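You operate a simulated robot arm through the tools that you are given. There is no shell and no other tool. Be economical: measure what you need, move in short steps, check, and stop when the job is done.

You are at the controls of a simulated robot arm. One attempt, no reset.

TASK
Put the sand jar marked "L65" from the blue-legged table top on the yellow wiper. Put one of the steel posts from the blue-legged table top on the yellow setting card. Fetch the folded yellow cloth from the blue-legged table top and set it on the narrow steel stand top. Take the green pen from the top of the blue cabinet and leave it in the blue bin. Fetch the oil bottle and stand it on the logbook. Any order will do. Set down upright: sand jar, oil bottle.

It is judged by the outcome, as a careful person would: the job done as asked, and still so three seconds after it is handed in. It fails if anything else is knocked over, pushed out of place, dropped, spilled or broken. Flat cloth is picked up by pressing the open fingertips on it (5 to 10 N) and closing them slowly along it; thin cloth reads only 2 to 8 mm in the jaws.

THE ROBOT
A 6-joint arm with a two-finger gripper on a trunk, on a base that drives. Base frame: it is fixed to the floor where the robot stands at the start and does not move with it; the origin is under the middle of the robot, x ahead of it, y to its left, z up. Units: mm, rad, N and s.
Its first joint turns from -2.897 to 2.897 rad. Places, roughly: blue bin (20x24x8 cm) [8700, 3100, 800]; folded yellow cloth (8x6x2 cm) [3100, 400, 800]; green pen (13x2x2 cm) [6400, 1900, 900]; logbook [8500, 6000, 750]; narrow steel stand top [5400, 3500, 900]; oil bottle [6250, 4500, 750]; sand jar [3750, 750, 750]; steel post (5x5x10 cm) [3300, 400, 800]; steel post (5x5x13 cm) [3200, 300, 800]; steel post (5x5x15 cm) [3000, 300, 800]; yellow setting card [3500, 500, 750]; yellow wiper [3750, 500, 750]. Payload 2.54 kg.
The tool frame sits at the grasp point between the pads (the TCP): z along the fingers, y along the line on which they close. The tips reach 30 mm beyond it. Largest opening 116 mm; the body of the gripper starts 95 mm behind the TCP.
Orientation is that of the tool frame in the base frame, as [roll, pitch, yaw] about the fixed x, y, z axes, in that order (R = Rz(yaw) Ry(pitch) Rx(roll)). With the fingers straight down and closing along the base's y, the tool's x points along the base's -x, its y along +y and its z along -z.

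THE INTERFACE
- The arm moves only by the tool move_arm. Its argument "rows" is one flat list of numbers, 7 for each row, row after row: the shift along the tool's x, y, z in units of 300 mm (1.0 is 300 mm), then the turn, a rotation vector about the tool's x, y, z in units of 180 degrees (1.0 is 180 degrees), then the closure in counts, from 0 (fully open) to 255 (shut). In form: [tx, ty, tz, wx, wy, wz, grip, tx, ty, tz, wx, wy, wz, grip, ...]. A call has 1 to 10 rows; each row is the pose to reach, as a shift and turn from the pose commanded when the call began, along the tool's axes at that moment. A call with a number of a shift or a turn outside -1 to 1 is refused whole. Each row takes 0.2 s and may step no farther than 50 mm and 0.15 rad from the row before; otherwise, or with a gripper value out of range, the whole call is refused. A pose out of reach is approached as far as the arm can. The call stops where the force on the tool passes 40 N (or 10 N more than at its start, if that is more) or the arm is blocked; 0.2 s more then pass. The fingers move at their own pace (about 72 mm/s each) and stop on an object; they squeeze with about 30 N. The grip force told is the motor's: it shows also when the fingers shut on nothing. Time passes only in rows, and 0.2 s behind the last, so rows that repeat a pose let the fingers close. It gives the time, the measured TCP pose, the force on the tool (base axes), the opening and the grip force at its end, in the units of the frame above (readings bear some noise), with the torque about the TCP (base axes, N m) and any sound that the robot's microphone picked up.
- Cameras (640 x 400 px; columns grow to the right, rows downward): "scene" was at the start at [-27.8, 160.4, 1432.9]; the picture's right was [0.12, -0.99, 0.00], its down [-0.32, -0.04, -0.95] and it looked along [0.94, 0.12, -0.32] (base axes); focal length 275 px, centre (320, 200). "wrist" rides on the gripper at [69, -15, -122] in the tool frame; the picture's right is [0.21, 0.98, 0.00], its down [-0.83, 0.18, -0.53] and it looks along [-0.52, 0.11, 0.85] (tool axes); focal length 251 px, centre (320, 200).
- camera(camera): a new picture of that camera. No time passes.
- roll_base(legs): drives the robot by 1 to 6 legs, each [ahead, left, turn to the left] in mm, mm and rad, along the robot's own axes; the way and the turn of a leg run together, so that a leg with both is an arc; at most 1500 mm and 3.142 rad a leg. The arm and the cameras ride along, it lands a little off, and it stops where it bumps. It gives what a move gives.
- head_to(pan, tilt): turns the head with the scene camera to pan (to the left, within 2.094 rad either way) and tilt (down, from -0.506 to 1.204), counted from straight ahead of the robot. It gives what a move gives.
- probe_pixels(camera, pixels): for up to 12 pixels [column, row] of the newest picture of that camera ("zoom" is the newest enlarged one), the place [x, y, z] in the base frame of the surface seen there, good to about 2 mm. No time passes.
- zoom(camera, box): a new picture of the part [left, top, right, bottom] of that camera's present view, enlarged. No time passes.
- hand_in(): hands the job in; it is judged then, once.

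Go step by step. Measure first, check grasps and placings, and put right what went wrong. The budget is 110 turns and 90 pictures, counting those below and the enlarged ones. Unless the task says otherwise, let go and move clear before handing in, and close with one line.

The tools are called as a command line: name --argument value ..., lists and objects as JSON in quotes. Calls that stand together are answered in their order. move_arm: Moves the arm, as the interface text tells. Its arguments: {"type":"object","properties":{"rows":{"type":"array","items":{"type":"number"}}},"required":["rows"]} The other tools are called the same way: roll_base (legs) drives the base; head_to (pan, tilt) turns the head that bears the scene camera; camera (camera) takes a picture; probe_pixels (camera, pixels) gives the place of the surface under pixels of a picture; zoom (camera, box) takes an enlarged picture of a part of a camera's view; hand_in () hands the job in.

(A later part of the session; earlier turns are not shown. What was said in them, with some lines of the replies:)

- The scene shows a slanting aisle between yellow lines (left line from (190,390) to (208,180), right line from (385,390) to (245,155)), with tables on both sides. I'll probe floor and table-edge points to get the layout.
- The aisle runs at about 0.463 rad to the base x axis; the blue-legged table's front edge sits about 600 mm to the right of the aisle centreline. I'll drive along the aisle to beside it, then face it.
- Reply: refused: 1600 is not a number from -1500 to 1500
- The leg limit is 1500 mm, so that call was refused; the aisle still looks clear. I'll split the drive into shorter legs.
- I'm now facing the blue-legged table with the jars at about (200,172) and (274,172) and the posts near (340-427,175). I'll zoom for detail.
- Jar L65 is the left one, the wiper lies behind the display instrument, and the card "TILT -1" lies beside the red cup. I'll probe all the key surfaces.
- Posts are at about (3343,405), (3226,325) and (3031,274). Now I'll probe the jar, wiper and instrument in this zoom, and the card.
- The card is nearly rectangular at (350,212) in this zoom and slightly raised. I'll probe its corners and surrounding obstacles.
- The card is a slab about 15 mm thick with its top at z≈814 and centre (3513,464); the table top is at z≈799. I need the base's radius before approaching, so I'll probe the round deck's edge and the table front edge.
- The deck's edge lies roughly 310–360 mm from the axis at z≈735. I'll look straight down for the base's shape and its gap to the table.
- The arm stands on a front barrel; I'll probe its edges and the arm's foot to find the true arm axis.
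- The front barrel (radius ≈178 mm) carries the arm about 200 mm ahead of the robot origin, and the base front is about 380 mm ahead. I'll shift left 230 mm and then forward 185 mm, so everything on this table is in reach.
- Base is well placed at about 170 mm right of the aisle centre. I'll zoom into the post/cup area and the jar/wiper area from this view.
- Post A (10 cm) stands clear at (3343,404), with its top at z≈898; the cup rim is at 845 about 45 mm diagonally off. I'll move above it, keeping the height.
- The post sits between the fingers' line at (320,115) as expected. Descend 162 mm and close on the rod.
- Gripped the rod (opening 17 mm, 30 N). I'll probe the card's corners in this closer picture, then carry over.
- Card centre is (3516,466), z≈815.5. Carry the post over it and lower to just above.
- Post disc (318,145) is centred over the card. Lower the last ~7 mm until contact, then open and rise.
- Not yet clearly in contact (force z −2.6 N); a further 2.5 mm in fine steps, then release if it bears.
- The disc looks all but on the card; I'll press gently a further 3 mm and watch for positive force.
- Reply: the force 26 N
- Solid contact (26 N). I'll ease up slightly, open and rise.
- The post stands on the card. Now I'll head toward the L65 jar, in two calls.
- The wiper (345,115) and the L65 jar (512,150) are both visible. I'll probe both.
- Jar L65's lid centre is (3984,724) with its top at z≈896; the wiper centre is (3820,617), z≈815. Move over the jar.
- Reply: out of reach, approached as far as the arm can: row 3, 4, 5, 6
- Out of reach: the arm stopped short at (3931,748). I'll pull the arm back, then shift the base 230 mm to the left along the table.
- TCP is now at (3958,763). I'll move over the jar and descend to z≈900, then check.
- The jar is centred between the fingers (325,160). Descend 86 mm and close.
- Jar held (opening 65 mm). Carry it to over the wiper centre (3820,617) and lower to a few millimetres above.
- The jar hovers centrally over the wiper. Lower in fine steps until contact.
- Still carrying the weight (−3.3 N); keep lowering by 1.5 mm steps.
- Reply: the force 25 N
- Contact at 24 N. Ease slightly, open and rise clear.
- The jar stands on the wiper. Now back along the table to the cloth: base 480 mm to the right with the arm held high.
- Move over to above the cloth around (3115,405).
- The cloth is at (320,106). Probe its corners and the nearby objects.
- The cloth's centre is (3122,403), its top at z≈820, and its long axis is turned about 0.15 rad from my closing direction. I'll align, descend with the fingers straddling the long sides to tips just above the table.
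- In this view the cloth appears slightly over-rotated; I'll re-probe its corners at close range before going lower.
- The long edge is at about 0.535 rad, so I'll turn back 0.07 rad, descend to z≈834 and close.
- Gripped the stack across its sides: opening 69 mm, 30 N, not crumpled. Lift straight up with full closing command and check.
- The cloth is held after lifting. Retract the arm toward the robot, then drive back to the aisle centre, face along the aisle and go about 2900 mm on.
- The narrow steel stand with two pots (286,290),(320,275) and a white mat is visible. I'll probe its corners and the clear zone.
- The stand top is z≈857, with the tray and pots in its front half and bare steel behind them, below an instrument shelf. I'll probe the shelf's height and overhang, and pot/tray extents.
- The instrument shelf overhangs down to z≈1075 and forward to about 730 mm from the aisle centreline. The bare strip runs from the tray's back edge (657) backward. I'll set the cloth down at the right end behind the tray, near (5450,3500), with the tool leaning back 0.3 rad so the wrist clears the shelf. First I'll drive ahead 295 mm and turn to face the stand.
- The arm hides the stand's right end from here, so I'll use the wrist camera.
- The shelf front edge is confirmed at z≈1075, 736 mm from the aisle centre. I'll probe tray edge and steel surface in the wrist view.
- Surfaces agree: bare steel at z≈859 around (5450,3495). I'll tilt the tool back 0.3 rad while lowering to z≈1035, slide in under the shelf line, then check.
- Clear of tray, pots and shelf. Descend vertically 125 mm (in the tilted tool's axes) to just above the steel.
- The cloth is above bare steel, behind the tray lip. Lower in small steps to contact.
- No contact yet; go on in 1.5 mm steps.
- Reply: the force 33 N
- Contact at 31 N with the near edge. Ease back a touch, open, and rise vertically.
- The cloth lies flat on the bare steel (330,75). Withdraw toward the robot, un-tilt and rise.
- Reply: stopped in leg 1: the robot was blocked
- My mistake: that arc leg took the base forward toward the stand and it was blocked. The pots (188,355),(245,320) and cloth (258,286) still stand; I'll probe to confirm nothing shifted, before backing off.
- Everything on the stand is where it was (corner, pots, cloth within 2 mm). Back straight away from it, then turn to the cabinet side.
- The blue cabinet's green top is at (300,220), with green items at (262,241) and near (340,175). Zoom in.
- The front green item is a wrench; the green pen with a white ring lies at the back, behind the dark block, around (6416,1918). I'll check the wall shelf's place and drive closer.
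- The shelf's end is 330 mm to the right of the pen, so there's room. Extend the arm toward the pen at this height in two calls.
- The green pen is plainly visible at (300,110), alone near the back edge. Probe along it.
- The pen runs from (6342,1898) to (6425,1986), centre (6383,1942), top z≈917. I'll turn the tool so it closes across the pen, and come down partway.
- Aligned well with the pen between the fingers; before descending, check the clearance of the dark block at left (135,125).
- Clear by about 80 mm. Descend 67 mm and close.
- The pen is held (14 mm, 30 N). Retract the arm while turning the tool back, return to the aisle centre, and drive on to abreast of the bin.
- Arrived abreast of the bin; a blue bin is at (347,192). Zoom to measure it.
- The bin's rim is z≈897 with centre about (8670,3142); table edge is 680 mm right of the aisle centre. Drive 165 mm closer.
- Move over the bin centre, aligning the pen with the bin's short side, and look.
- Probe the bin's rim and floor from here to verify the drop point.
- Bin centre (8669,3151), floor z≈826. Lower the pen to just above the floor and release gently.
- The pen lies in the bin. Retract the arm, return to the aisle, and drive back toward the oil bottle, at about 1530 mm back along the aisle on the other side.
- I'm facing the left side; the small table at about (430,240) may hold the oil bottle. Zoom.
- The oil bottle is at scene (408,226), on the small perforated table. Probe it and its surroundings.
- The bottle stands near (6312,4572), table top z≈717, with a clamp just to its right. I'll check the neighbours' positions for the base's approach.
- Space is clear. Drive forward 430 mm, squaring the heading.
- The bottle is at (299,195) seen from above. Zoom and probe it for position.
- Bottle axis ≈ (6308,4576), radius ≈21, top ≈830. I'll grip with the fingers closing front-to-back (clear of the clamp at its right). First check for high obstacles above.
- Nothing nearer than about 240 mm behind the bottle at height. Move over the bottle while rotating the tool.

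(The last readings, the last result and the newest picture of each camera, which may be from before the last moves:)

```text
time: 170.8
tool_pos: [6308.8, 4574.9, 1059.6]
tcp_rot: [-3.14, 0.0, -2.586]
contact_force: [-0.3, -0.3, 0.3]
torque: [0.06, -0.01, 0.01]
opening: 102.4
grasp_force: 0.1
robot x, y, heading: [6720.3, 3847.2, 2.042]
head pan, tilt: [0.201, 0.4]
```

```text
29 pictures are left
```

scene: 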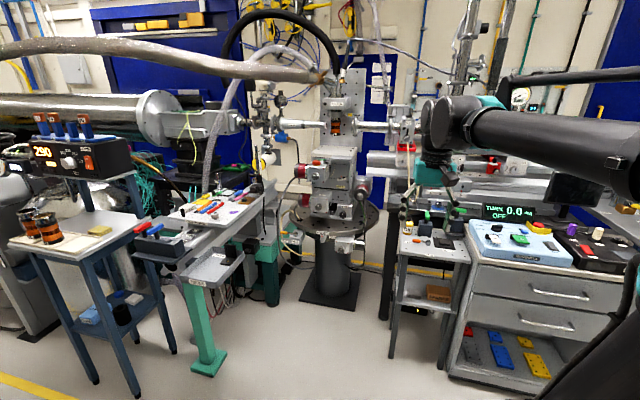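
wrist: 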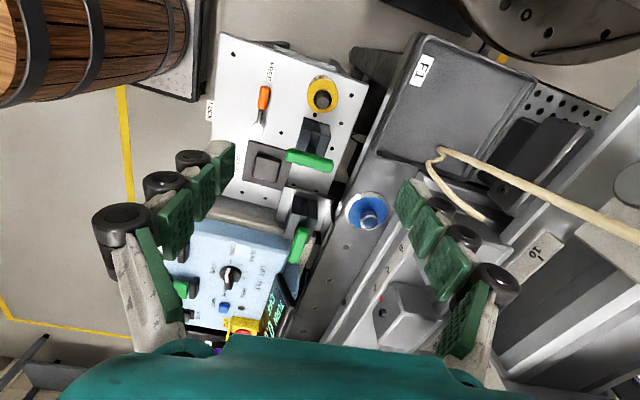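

The bottle's cap is at (322,98). Probe it and the "F1" box and rail edges beside the finger line.

probe_pixels --camera "wrist" --pixels '[[322, 99], [322, 84], [385, 110], [420, 45], [380, 160], [350, 205], [310, 155], [262, 100], [362, 212]]'

```text
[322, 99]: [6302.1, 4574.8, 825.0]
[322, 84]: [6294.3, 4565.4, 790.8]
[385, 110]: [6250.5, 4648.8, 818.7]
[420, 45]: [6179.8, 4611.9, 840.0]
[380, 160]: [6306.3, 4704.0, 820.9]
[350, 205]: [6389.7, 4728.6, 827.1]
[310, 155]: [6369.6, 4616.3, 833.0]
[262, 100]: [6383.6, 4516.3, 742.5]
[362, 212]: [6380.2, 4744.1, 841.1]
```

Clearance is fine. Descend 300 mm with the fingers at about 80 mm opening, in front of and behind the bottle.

move_arm --rows '[-0.004, 0, 0.15, 0, 0, 0, 80, -0.008, 0, 0.3, 0, 0, 0, 80, -0.008, 0, 0.45, 0, 0, 0, 80, -0.008, 0, 0.6, 0, 0, 0, 80, -0.008, 0, 0.7, 0, 0, 0, 80]'

camera --camera "wrist"

```text
time: 171.9
tool_pos: [6309.8, 4576.4, 847.7]
tcp_rot: [3.141, -0.001, -2.582]
contact_force: [1.2, -0.4, 0.8]
torque: [0.05, -0.04, -0.02]
opening: 79.5
grasp_force: 0.1
robot x, y, heading: [6719.2, 3844.6, 2.039]
head pan, tilt: [0.201, 0.4]
```

```text
28 pictures are left
```

wrist: 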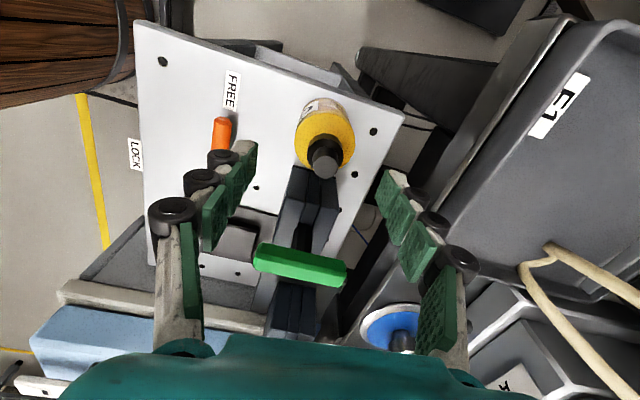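

The bottle is central (325,155). Descend the last 88 mm and close.

move_arm --rows '[-0.008, 0, 0.12, 0, 0, 0, 80, -0.012, 0, 0.22, 0, 0, 0, 80, -0.012, 0, 0.295, 0, 0, 0, 80, -0.012, 0, 0.295, 0, 0, 0, 255, -0.012, 0, 0.295, 0, 0, 0, 255, -0.012, 0, 0.295, 0, 0, 0, 255, -0.012, 0, 0.295, 0, 0, 0, 255]'

```text
time: 173.6
tool_pos: [6312.1, 4578.3, 758.8]
tcp_rot: [3.141, 0.0, -2.583]
contact_force: [-0.2, 0.3, 0.3]
torque: [0.02, 0.03, 0.02]
opening: 46.4
grasp_force: 29.8
robot x, y, heading: [6721.2, 3846.2, 2.045]
head pan, tilt: [0.201, 0.4]
```

Gripped at 46 mm. Lift straight up 295 mm.

move_arm --rows '[0, 0, -0.05, 0, 0, 0, 255, 0, 0, -0.15, 0, 0, 0, 255, 0, 0, -0.3, 0, 0, 0, 255, 0, 0, -0.45, 0, 0, 0, 255, 0, 0, -0.6, 0, 0, 0, 255, 0, 0, -0.75, 0, 0, 0, 255, 0, 0, -0.9, 0, 0, 0, 255, 0, 0, -1.0, 0, 0, 0, 255]'

camera --camera "wrist"

```text
time: 175.3
tool_pos: [6312.0, 4578.7, 1060.2]
tcp_rot: [-3.141, 0.001, -2.581]
contact_force: [0.4, 0.0, -0.3]
torque: [0.0, -0.03, -0.03]
opening: 46.4
grasp_force: 29.9
robot x, y, heading: [6722.0, 3849.4, 2.048]
head pan, tilt: [0.201, 0.4]
```

```text
27 pictures are left
```

wrist: 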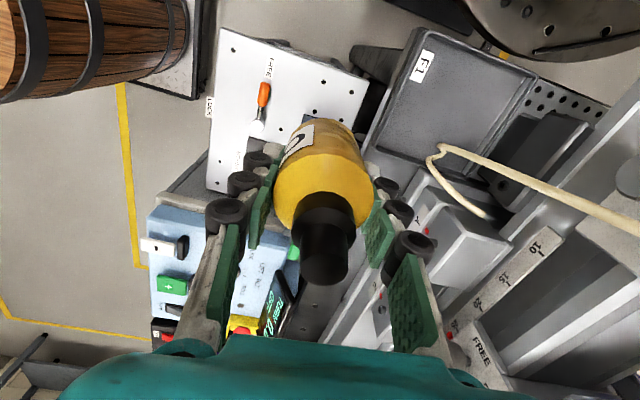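

Bottle held upright. Pull the arm back toward the robot, return to the aisle, and head toward the far end for the logbook.

move_arm --rows '[0.015, -0.15, 0, 0, 0, 0, 255, 0.03, -0.3, 0, 0, 0, 0, 255, 0.045, -0.45, 0, 0, 0, 0, 255, 0.06, -0.6, 0, 0, 0, 0, 255, 0.075, -0.75, 0, 0, 0, 0, 255, 0.09, -0.88, 0, 0, 0, 0, 255]'

roll_base --legs '[[-430, 0, 0], [0, 0, -1.58], [1400, 0, 0]]'

head_to --pan 0.5 --tilt 0.3

camera --camera "scene"

```text
time: 176.8
tool_pos: [6430.3, 4341.3, 1060.6]
tcp_rot: [3.141, 0.0, -2.58]
contact_force: [0.2, 0.7, -1.9]
torque: [-0.05, -0.02, 0.0]
opening: 46.1
grasp_force: 30.5
robot x, y, heading: [6717.3, 3850.3, 2.041]
head pan, tilt: [0.201, 0.4]
```

```text
time: 189.8
tool_pos: [8657.7, 4381.8, 1061.0]
tcp_rot: [-3.141, 0.0, 2.126]
contact_force: [0.2, -0.6, -1.2]
torque: [-0.03, -0.02, 0.04]
opening: 46.2
grasp_force: 29.8
robot x, y, heading: [8163.2, 4093.6, 0.472]
head pan, tilt: [0.201, 0.4]
```

```text
time: 190.6
tool_pos: [8658.0, 4380.5, 1060.0]
tcp_rot: [-3.141, 0.0, 2.127]
contact_force: [-0.1, -0.2, -1.0]
torque: [0.02, -0.03, 0.04]
opening: 46.2
grasp_force: 30.1
robot x, y, heading: [8162.5, 4086.1, 0.463]
head pan, tilt: [0.499, 0.3]
```

```text
26 pictures are left
```

scene: 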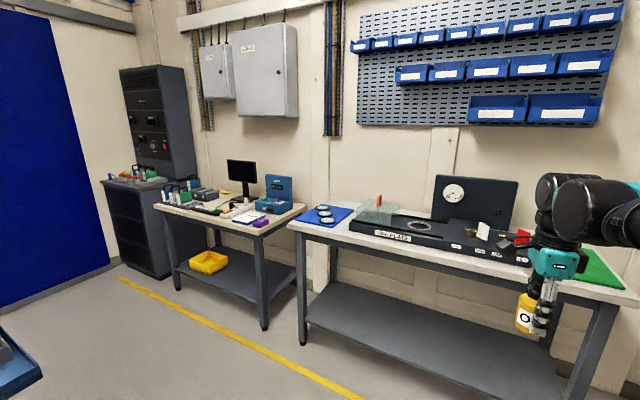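

The desk with the monitor at (230,205) probably holds the logbook. Zoom.

zoom --camera "scene" --box '[150, 160, 310, 260]'

probe_pixels --camera "zoom" --pixels '[[385, 233], [345, 235], [430, 235], [405, 220], [375, 245], [450, 295], [20, 200], [620, 180], [440, 200], [290, 220], [480, 170], [400, 260]]'

```text
4.00 times, centred on (230, 210) of scene
```

zoom: 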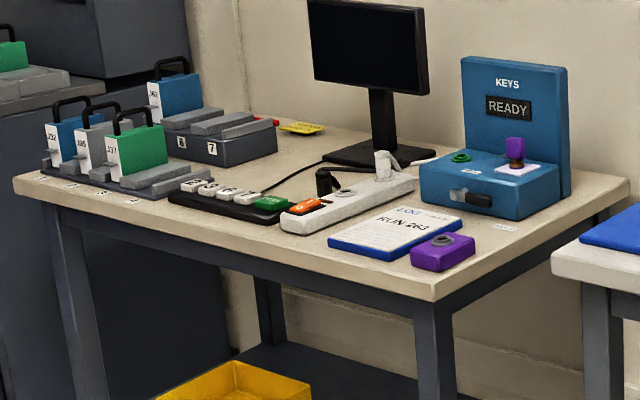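

```text
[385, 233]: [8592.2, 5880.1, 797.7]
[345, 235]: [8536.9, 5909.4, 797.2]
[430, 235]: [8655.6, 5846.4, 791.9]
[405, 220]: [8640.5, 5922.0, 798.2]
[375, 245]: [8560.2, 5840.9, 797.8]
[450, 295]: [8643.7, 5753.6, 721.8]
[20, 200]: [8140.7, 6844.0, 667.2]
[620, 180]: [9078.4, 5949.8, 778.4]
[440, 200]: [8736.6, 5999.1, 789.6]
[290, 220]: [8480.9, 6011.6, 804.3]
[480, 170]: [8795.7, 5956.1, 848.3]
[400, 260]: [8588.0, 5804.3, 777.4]
```

The logbook "RUN 263" is at about (8595,5880), top z≈798, near the front of the desk. I'll probe the floor area and neighbours on my way there.

probe_pixels --camera "scene" --pixels '[[15, 350], [40, 375], [60, 320], [20, 300], [120, 282], [345, 395], [302, 340], [264, 327], [155, 275], [290, 226], [120, 240], [300, 390]]'

head_to --pan 1.2 --tilt 0.45

camera --camera "scene"

```text
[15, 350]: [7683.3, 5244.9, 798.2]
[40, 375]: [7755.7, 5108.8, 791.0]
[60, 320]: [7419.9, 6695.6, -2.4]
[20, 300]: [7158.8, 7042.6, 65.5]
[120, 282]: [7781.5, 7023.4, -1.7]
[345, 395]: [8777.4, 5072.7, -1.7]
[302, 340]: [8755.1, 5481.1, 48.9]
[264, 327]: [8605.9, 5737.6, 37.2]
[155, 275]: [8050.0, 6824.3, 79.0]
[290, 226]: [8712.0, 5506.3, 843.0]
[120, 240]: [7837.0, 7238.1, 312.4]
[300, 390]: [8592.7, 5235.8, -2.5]
```

```text
time: 191.7
tool_pos: [8657.6, 4381.8, 1061.3]
tcp_rot: [3.141, -0.001, 2.126]
contact_force: [-0.5, -0.3, -1.0]
torque: [-0.02, -0.01, -0.01]
opening: 45.9
grasp_force: 30.2
robot x, y, heading: [8164.9, 4096.3, 0.47]
head pan, tilt: [1.201, 0.45]
```

```text
24 pictures are left
```

scene: 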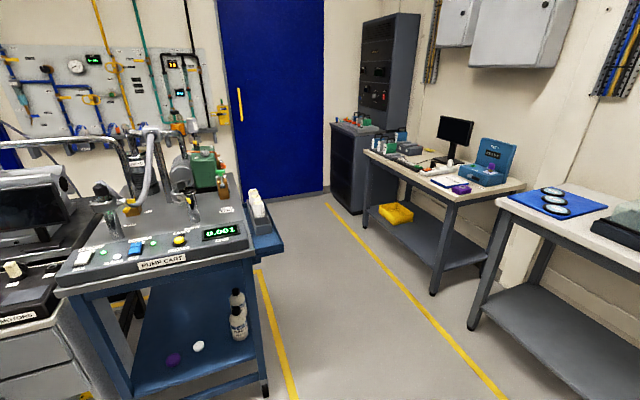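

The pump cart's right side is at ~9225–9270 mm along the aisle and the desks' fronts at ~10250, leaving a good passage. I'll enter it facing the left wall, with the logbook to my right-front.

roll_base --legs '[[400, 0, 0], [0, 0, 1.564], [0, -220, 0], [890, 0, 0]]'

head_to --pan -0.75 --tilt 0.7

camera --camera "scene"

```text
time: 203.6
tool_pos: [7993.4, 5648.3, 1060.0]
tcp_rot: [3.141, 0.001, -2.56]
contact_force: [-0.3, -0.6, -1.4]
torque: [-0.02, -0.02, -0.01]
opening: 45.9
grasp_force: 29.7
robot x, y, heading: [8295.0, 5158.7, 2.063]
head pan, tilt: [1.201, 0.45]
```

```text
time: 205.5
tool_pos: [7991.9, 5648.6, 1060.2]
tcp_rot: [3.141, 0.001, -2.562]
contact_force: [-0.2, 0.2, -1.4]
torque: [-0.03, 0.0, -0.02]
opening: 45.9
grasp_force: 30.1
robot x, y, heading: [8292.0, 5159.8, 2.07]
head pan, tilt: [-0.75, 0.7]
```

```text
23 pictures are left
```

scene: 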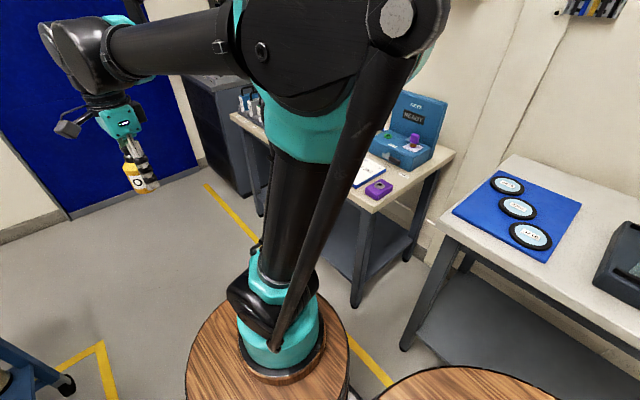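

The logbook is at (368,175) in the picture, partly behind the arm. Swing the TCP toward it at this height in two calls, then look from the wrist.

move_arm --rows '[-0.14, -0.03, 0, 0, 0, 0, 255, -0.28, -0.061, 0, 0, 0, 0, 255, -0.42, -0.091, 0, 0, 0, 0, 255, -0.56, -0.122, 0, 0, 0, 0, 255, -0.7, -0.152, 0, 0, 0, 0, 255, -0.84, -0.182, 0, 0, 0, 0, 255, -0.98, -0.213, 0, 0, 0, 0, 255]'

move_arm --rows '[-0.14, -0.03, 0, 0, 0, 0, 255, -0.28, -0.061, 0, 0, 0, 0, 255, -0.42, -0.091, 0, 0, 0, 0, 255, -0.56, -0.122, 0, 0, 0, 0, 255, -0.7, -0.152, 0, 0, 0, 0, 255, -0.84, -0.182, 0, 0, 0, 0, 255, -0.98, -0.213, 0, 0, 0, 0, 255]'

camera --camera "wrist"

camera --camera "scene"

```text
time: 207.1
tool_pos: [8274.3, 5756.2, 1060.7]
tcp_rot: [-3.141, 0.0, -2.561]
contact_force: [-0.7, -0.4, -1.1]
torque: [0.03, 0.0, -0.01]
opening: 45.8
grasp_force: 29.8
robot x, y, heading: [8294.4, 5159.8, 2.066]
head pan, tilt: [-0.75, 0.7]
```

```text
time: 208.7
tool_pos: [8554.3, 5863.1, 1061.4]
tcp_rot: [-3.141, 0.0, -2.56]
contact_force: [-0.8, -1.0, -1.3]
torque: [0.02, -0.07, 0.0]
opening: 45.9
grasp_force: 30.2
robot x, y, heading: [8297.7, 5163.1, 2.065]
head pan, tilt: [-0.75, 0.7]
```

```text
22 pictures are left
```

wrist: 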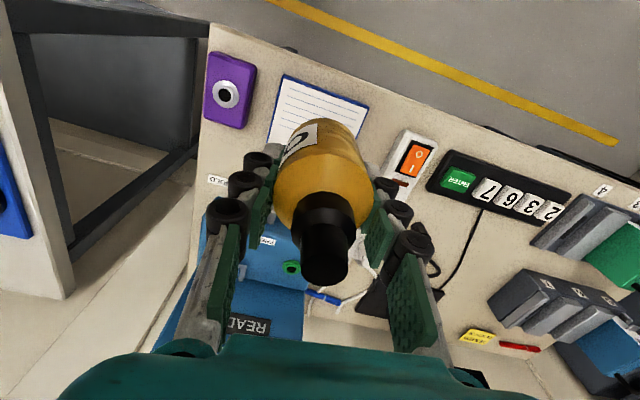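

```text
21 pictures are left
```

scene: 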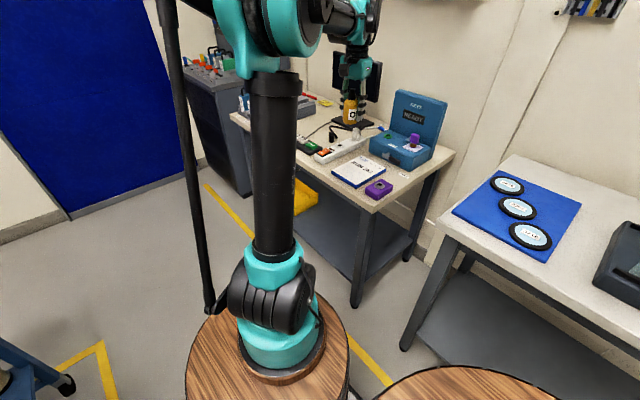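

Now the logbook is fully visible in the scene at (358,171). Zoom and probe its corners.

zoom --camera "scene" --box '[300, 120, 428, 200]'

probe_pixels --camera "wrist" --pixels '[[285, 78], [365, 107], [271, 140], [320, 98], [245, 125], [290, 235]]'

```text
5.00 times, centred on (364, 160) of scene
```

zoom: 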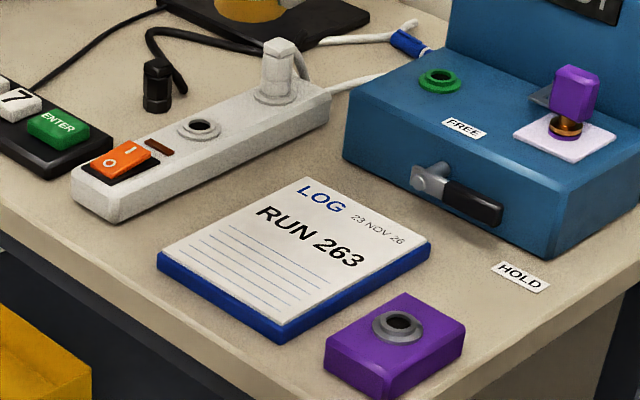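

```text
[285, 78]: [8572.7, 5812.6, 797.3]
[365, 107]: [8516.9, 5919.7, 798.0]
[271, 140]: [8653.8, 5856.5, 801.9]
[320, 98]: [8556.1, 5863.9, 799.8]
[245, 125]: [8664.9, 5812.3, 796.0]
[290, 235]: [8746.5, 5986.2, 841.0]
```

probe_pixels --camera "zoom" --pixels '[[165, 255], [302, 182], [425, 245], [280, 322], [297, 250], [330, 240], [205, 118], [275, 45], [100, 185], [345, 150], [400, 300], [270, 70]]'

```text
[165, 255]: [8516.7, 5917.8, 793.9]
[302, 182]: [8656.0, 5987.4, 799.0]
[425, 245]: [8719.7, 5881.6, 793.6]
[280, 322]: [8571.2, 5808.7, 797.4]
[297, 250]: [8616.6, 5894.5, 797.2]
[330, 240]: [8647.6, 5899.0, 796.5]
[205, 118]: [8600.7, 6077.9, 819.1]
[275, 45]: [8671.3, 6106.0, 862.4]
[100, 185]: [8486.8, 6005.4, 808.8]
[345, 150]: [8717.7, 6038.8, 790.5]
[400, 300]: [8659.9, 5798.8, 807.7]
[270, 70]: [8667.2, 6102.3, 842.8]
```

Logbook centre is (8616,5899), top z≈798, about 155×125 mm. Move over its centre and lower until the bottle's base is ~7 mm above.

move_arm --rows '[-0.12, -0.006, 0, 0, 0, 0, 255, -0.238, -0.013, 0, 0, 0, 0, 255, -0.238, -0.013, 0.15, 0, 0, 0, 255, -0.238, -0.013, 0.3, 0, 0, 0, 255, -0.238, -0.013, 0.45, 0, 0, 0, 255, -0.238, -0.013, 0.58, 0, 0, 0, 255, -0.238, -0.013, 0.67, 0, 0, 0, 255, -0.238, -0.013, 0.71, 0, 0, 0, 255]'

camera --camera "wrist"

zoom --camera "scene" --box '[300, 110, 428, 200]'

```text
time: 210.5
tool_pos: [8617.0, 5899.9, 846.5]
tcp_rot: [3.141, -0.001, -2.561]
contact_force: [0.8, 0.6, -0.8]
torque: [-0.02, -0.01, 0.03]
opening: 46.0
grasp_force: 30.7
robot x, y, heading: [8296.9, 5163.3, 2.063]
head pan, tilt: [-0.75, 0.7]
```

```text
19 pictures are left
```

wrist: 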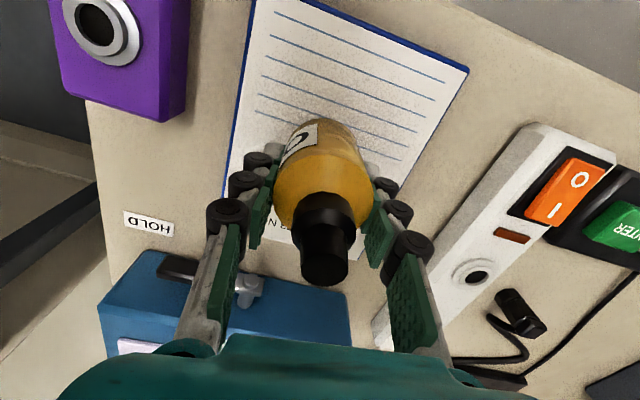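

```text
4.44 times, centred on (364, 155) of scene
```

zoom: 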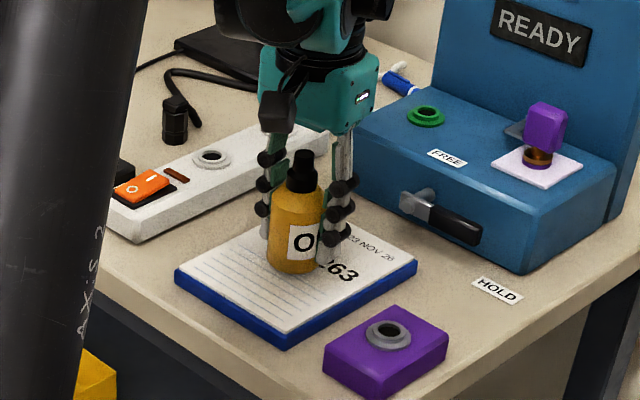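

The bottle is just over the logbook's middle and clear of the neighbours. Lower finely until contact.

move_arm --rows '[0, 0, 0.008, 0, 0, 0, 255, 0, 0, 0.014, 0, 0, 0, 255, 0, 0, 0.019, 0, 0, 0, 255, 0, 0, 0.023, 0, 0, 0, 255, 0, 0, 0.026, 0, 0, 0, 255, 0, 0, 0.026, 0, 0, 0, 255]'

```text
time: 211.9
tool_pos: [8615.2, 5900.1, 840.1]
tcp_rot: [3.141, -0.002, -2.562]
contact_force: [0.0, -0.9, -0.7]
torque: [0.02, 0.0, 0.03]
opening: 46.2
grasp_force: 30.3
robot x, y, heading: [8296.1, 5164.6, 2.063]
head pan, tilt: [-0.75, 0.7]
```

No contact yet; continue in ~1.2 mm steps.

move_arm --rows '[0, 0, 0.004, 0, 0, 0, 255, 0, 0, 0.008, 0, 0, 0, 255, 0, 0, 0.008, 0, 0, 0, 255]'

```text
time: 212.7
tool_pos: [8615.2, 5900.0, 837.9]
tcp_rot: [-3.141, 0.003, -2.561]
contact_force: [1.2, 5.6, 29.2]
torque: [0.02, 0.18, 0.21]
opening: 45.5
grasp_force: 30.1
robot x, y, heading: [8294.1, 5161.7, 2.064]
head pan, tilt: [-0.75, 0.7]
```

Contact at 29 N. Ease 1 mm, open moderately, and rise straight up.

move_arm --rows '[0, 0, -0.004, 0, 0, 0, 255, 0, 0, -0.004, 0, 0, 0, 130, 0, 0, -0.004, 0, 0, 0, 70, 0, 0, -0.004, 0, 0, 0, 70, 0, 0, -0.1, 0, 0, 0, 70, 0, 0, -0.25, 0, 0, 0, 70, 0, 0, -0.4, 0, 0, 0, 70, 0, 0, -0.55, 0, 0, 0, 70, 0, 0, -0.7, 0, 0, 0, 70]'

zoom --camera "scene" --box '[300, 110, 428, 200]'

camera --camera "wrist"

```text
time: 214.7
tool_pos: [8616.2, 5900.6, 1047.6]
tcp_rot: [-3.14, 0.0, -2.559]
contact_force: [0.3, 1.1, 0.3]
torque: [-0.02, 0.01, -0.01]
opening: 84.2
grasp_force: 0.1
robot x, y, heading: [8294.6, 5161.9, 2.064]
head pan, tilt: [-0.75, 0.7]
```

```text
4.44 times, centred on (364, 155) of scene
```

zoom: 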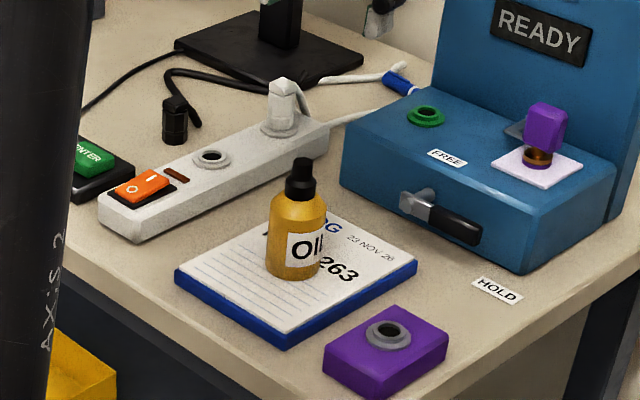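

```text
16 pictures are left
```

wrist: 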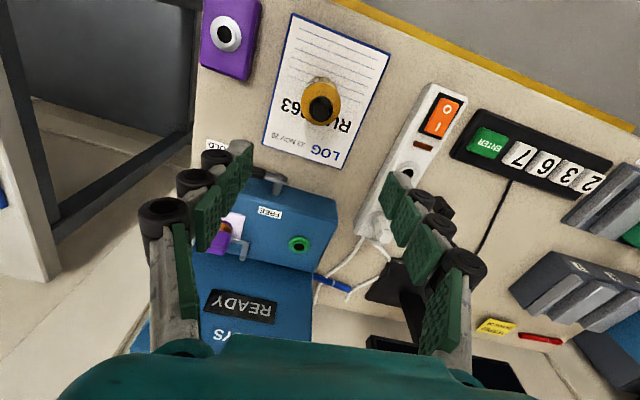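

The oil bottle stands upright on the logbook, and the gripper is up and clear. All five items are placed, so I'm handing in.

hand_in

```text
The job is handed in.
```

All five items are where you asked: jar L65 upright on the wiper, a steel post on the setting card, the cloth on the steel stand top, the pen in the blue bin and the oil bottle upright on the logbook. The base bumped the steel stand once, but nothing measurably moved (readings good to about 2 mm).
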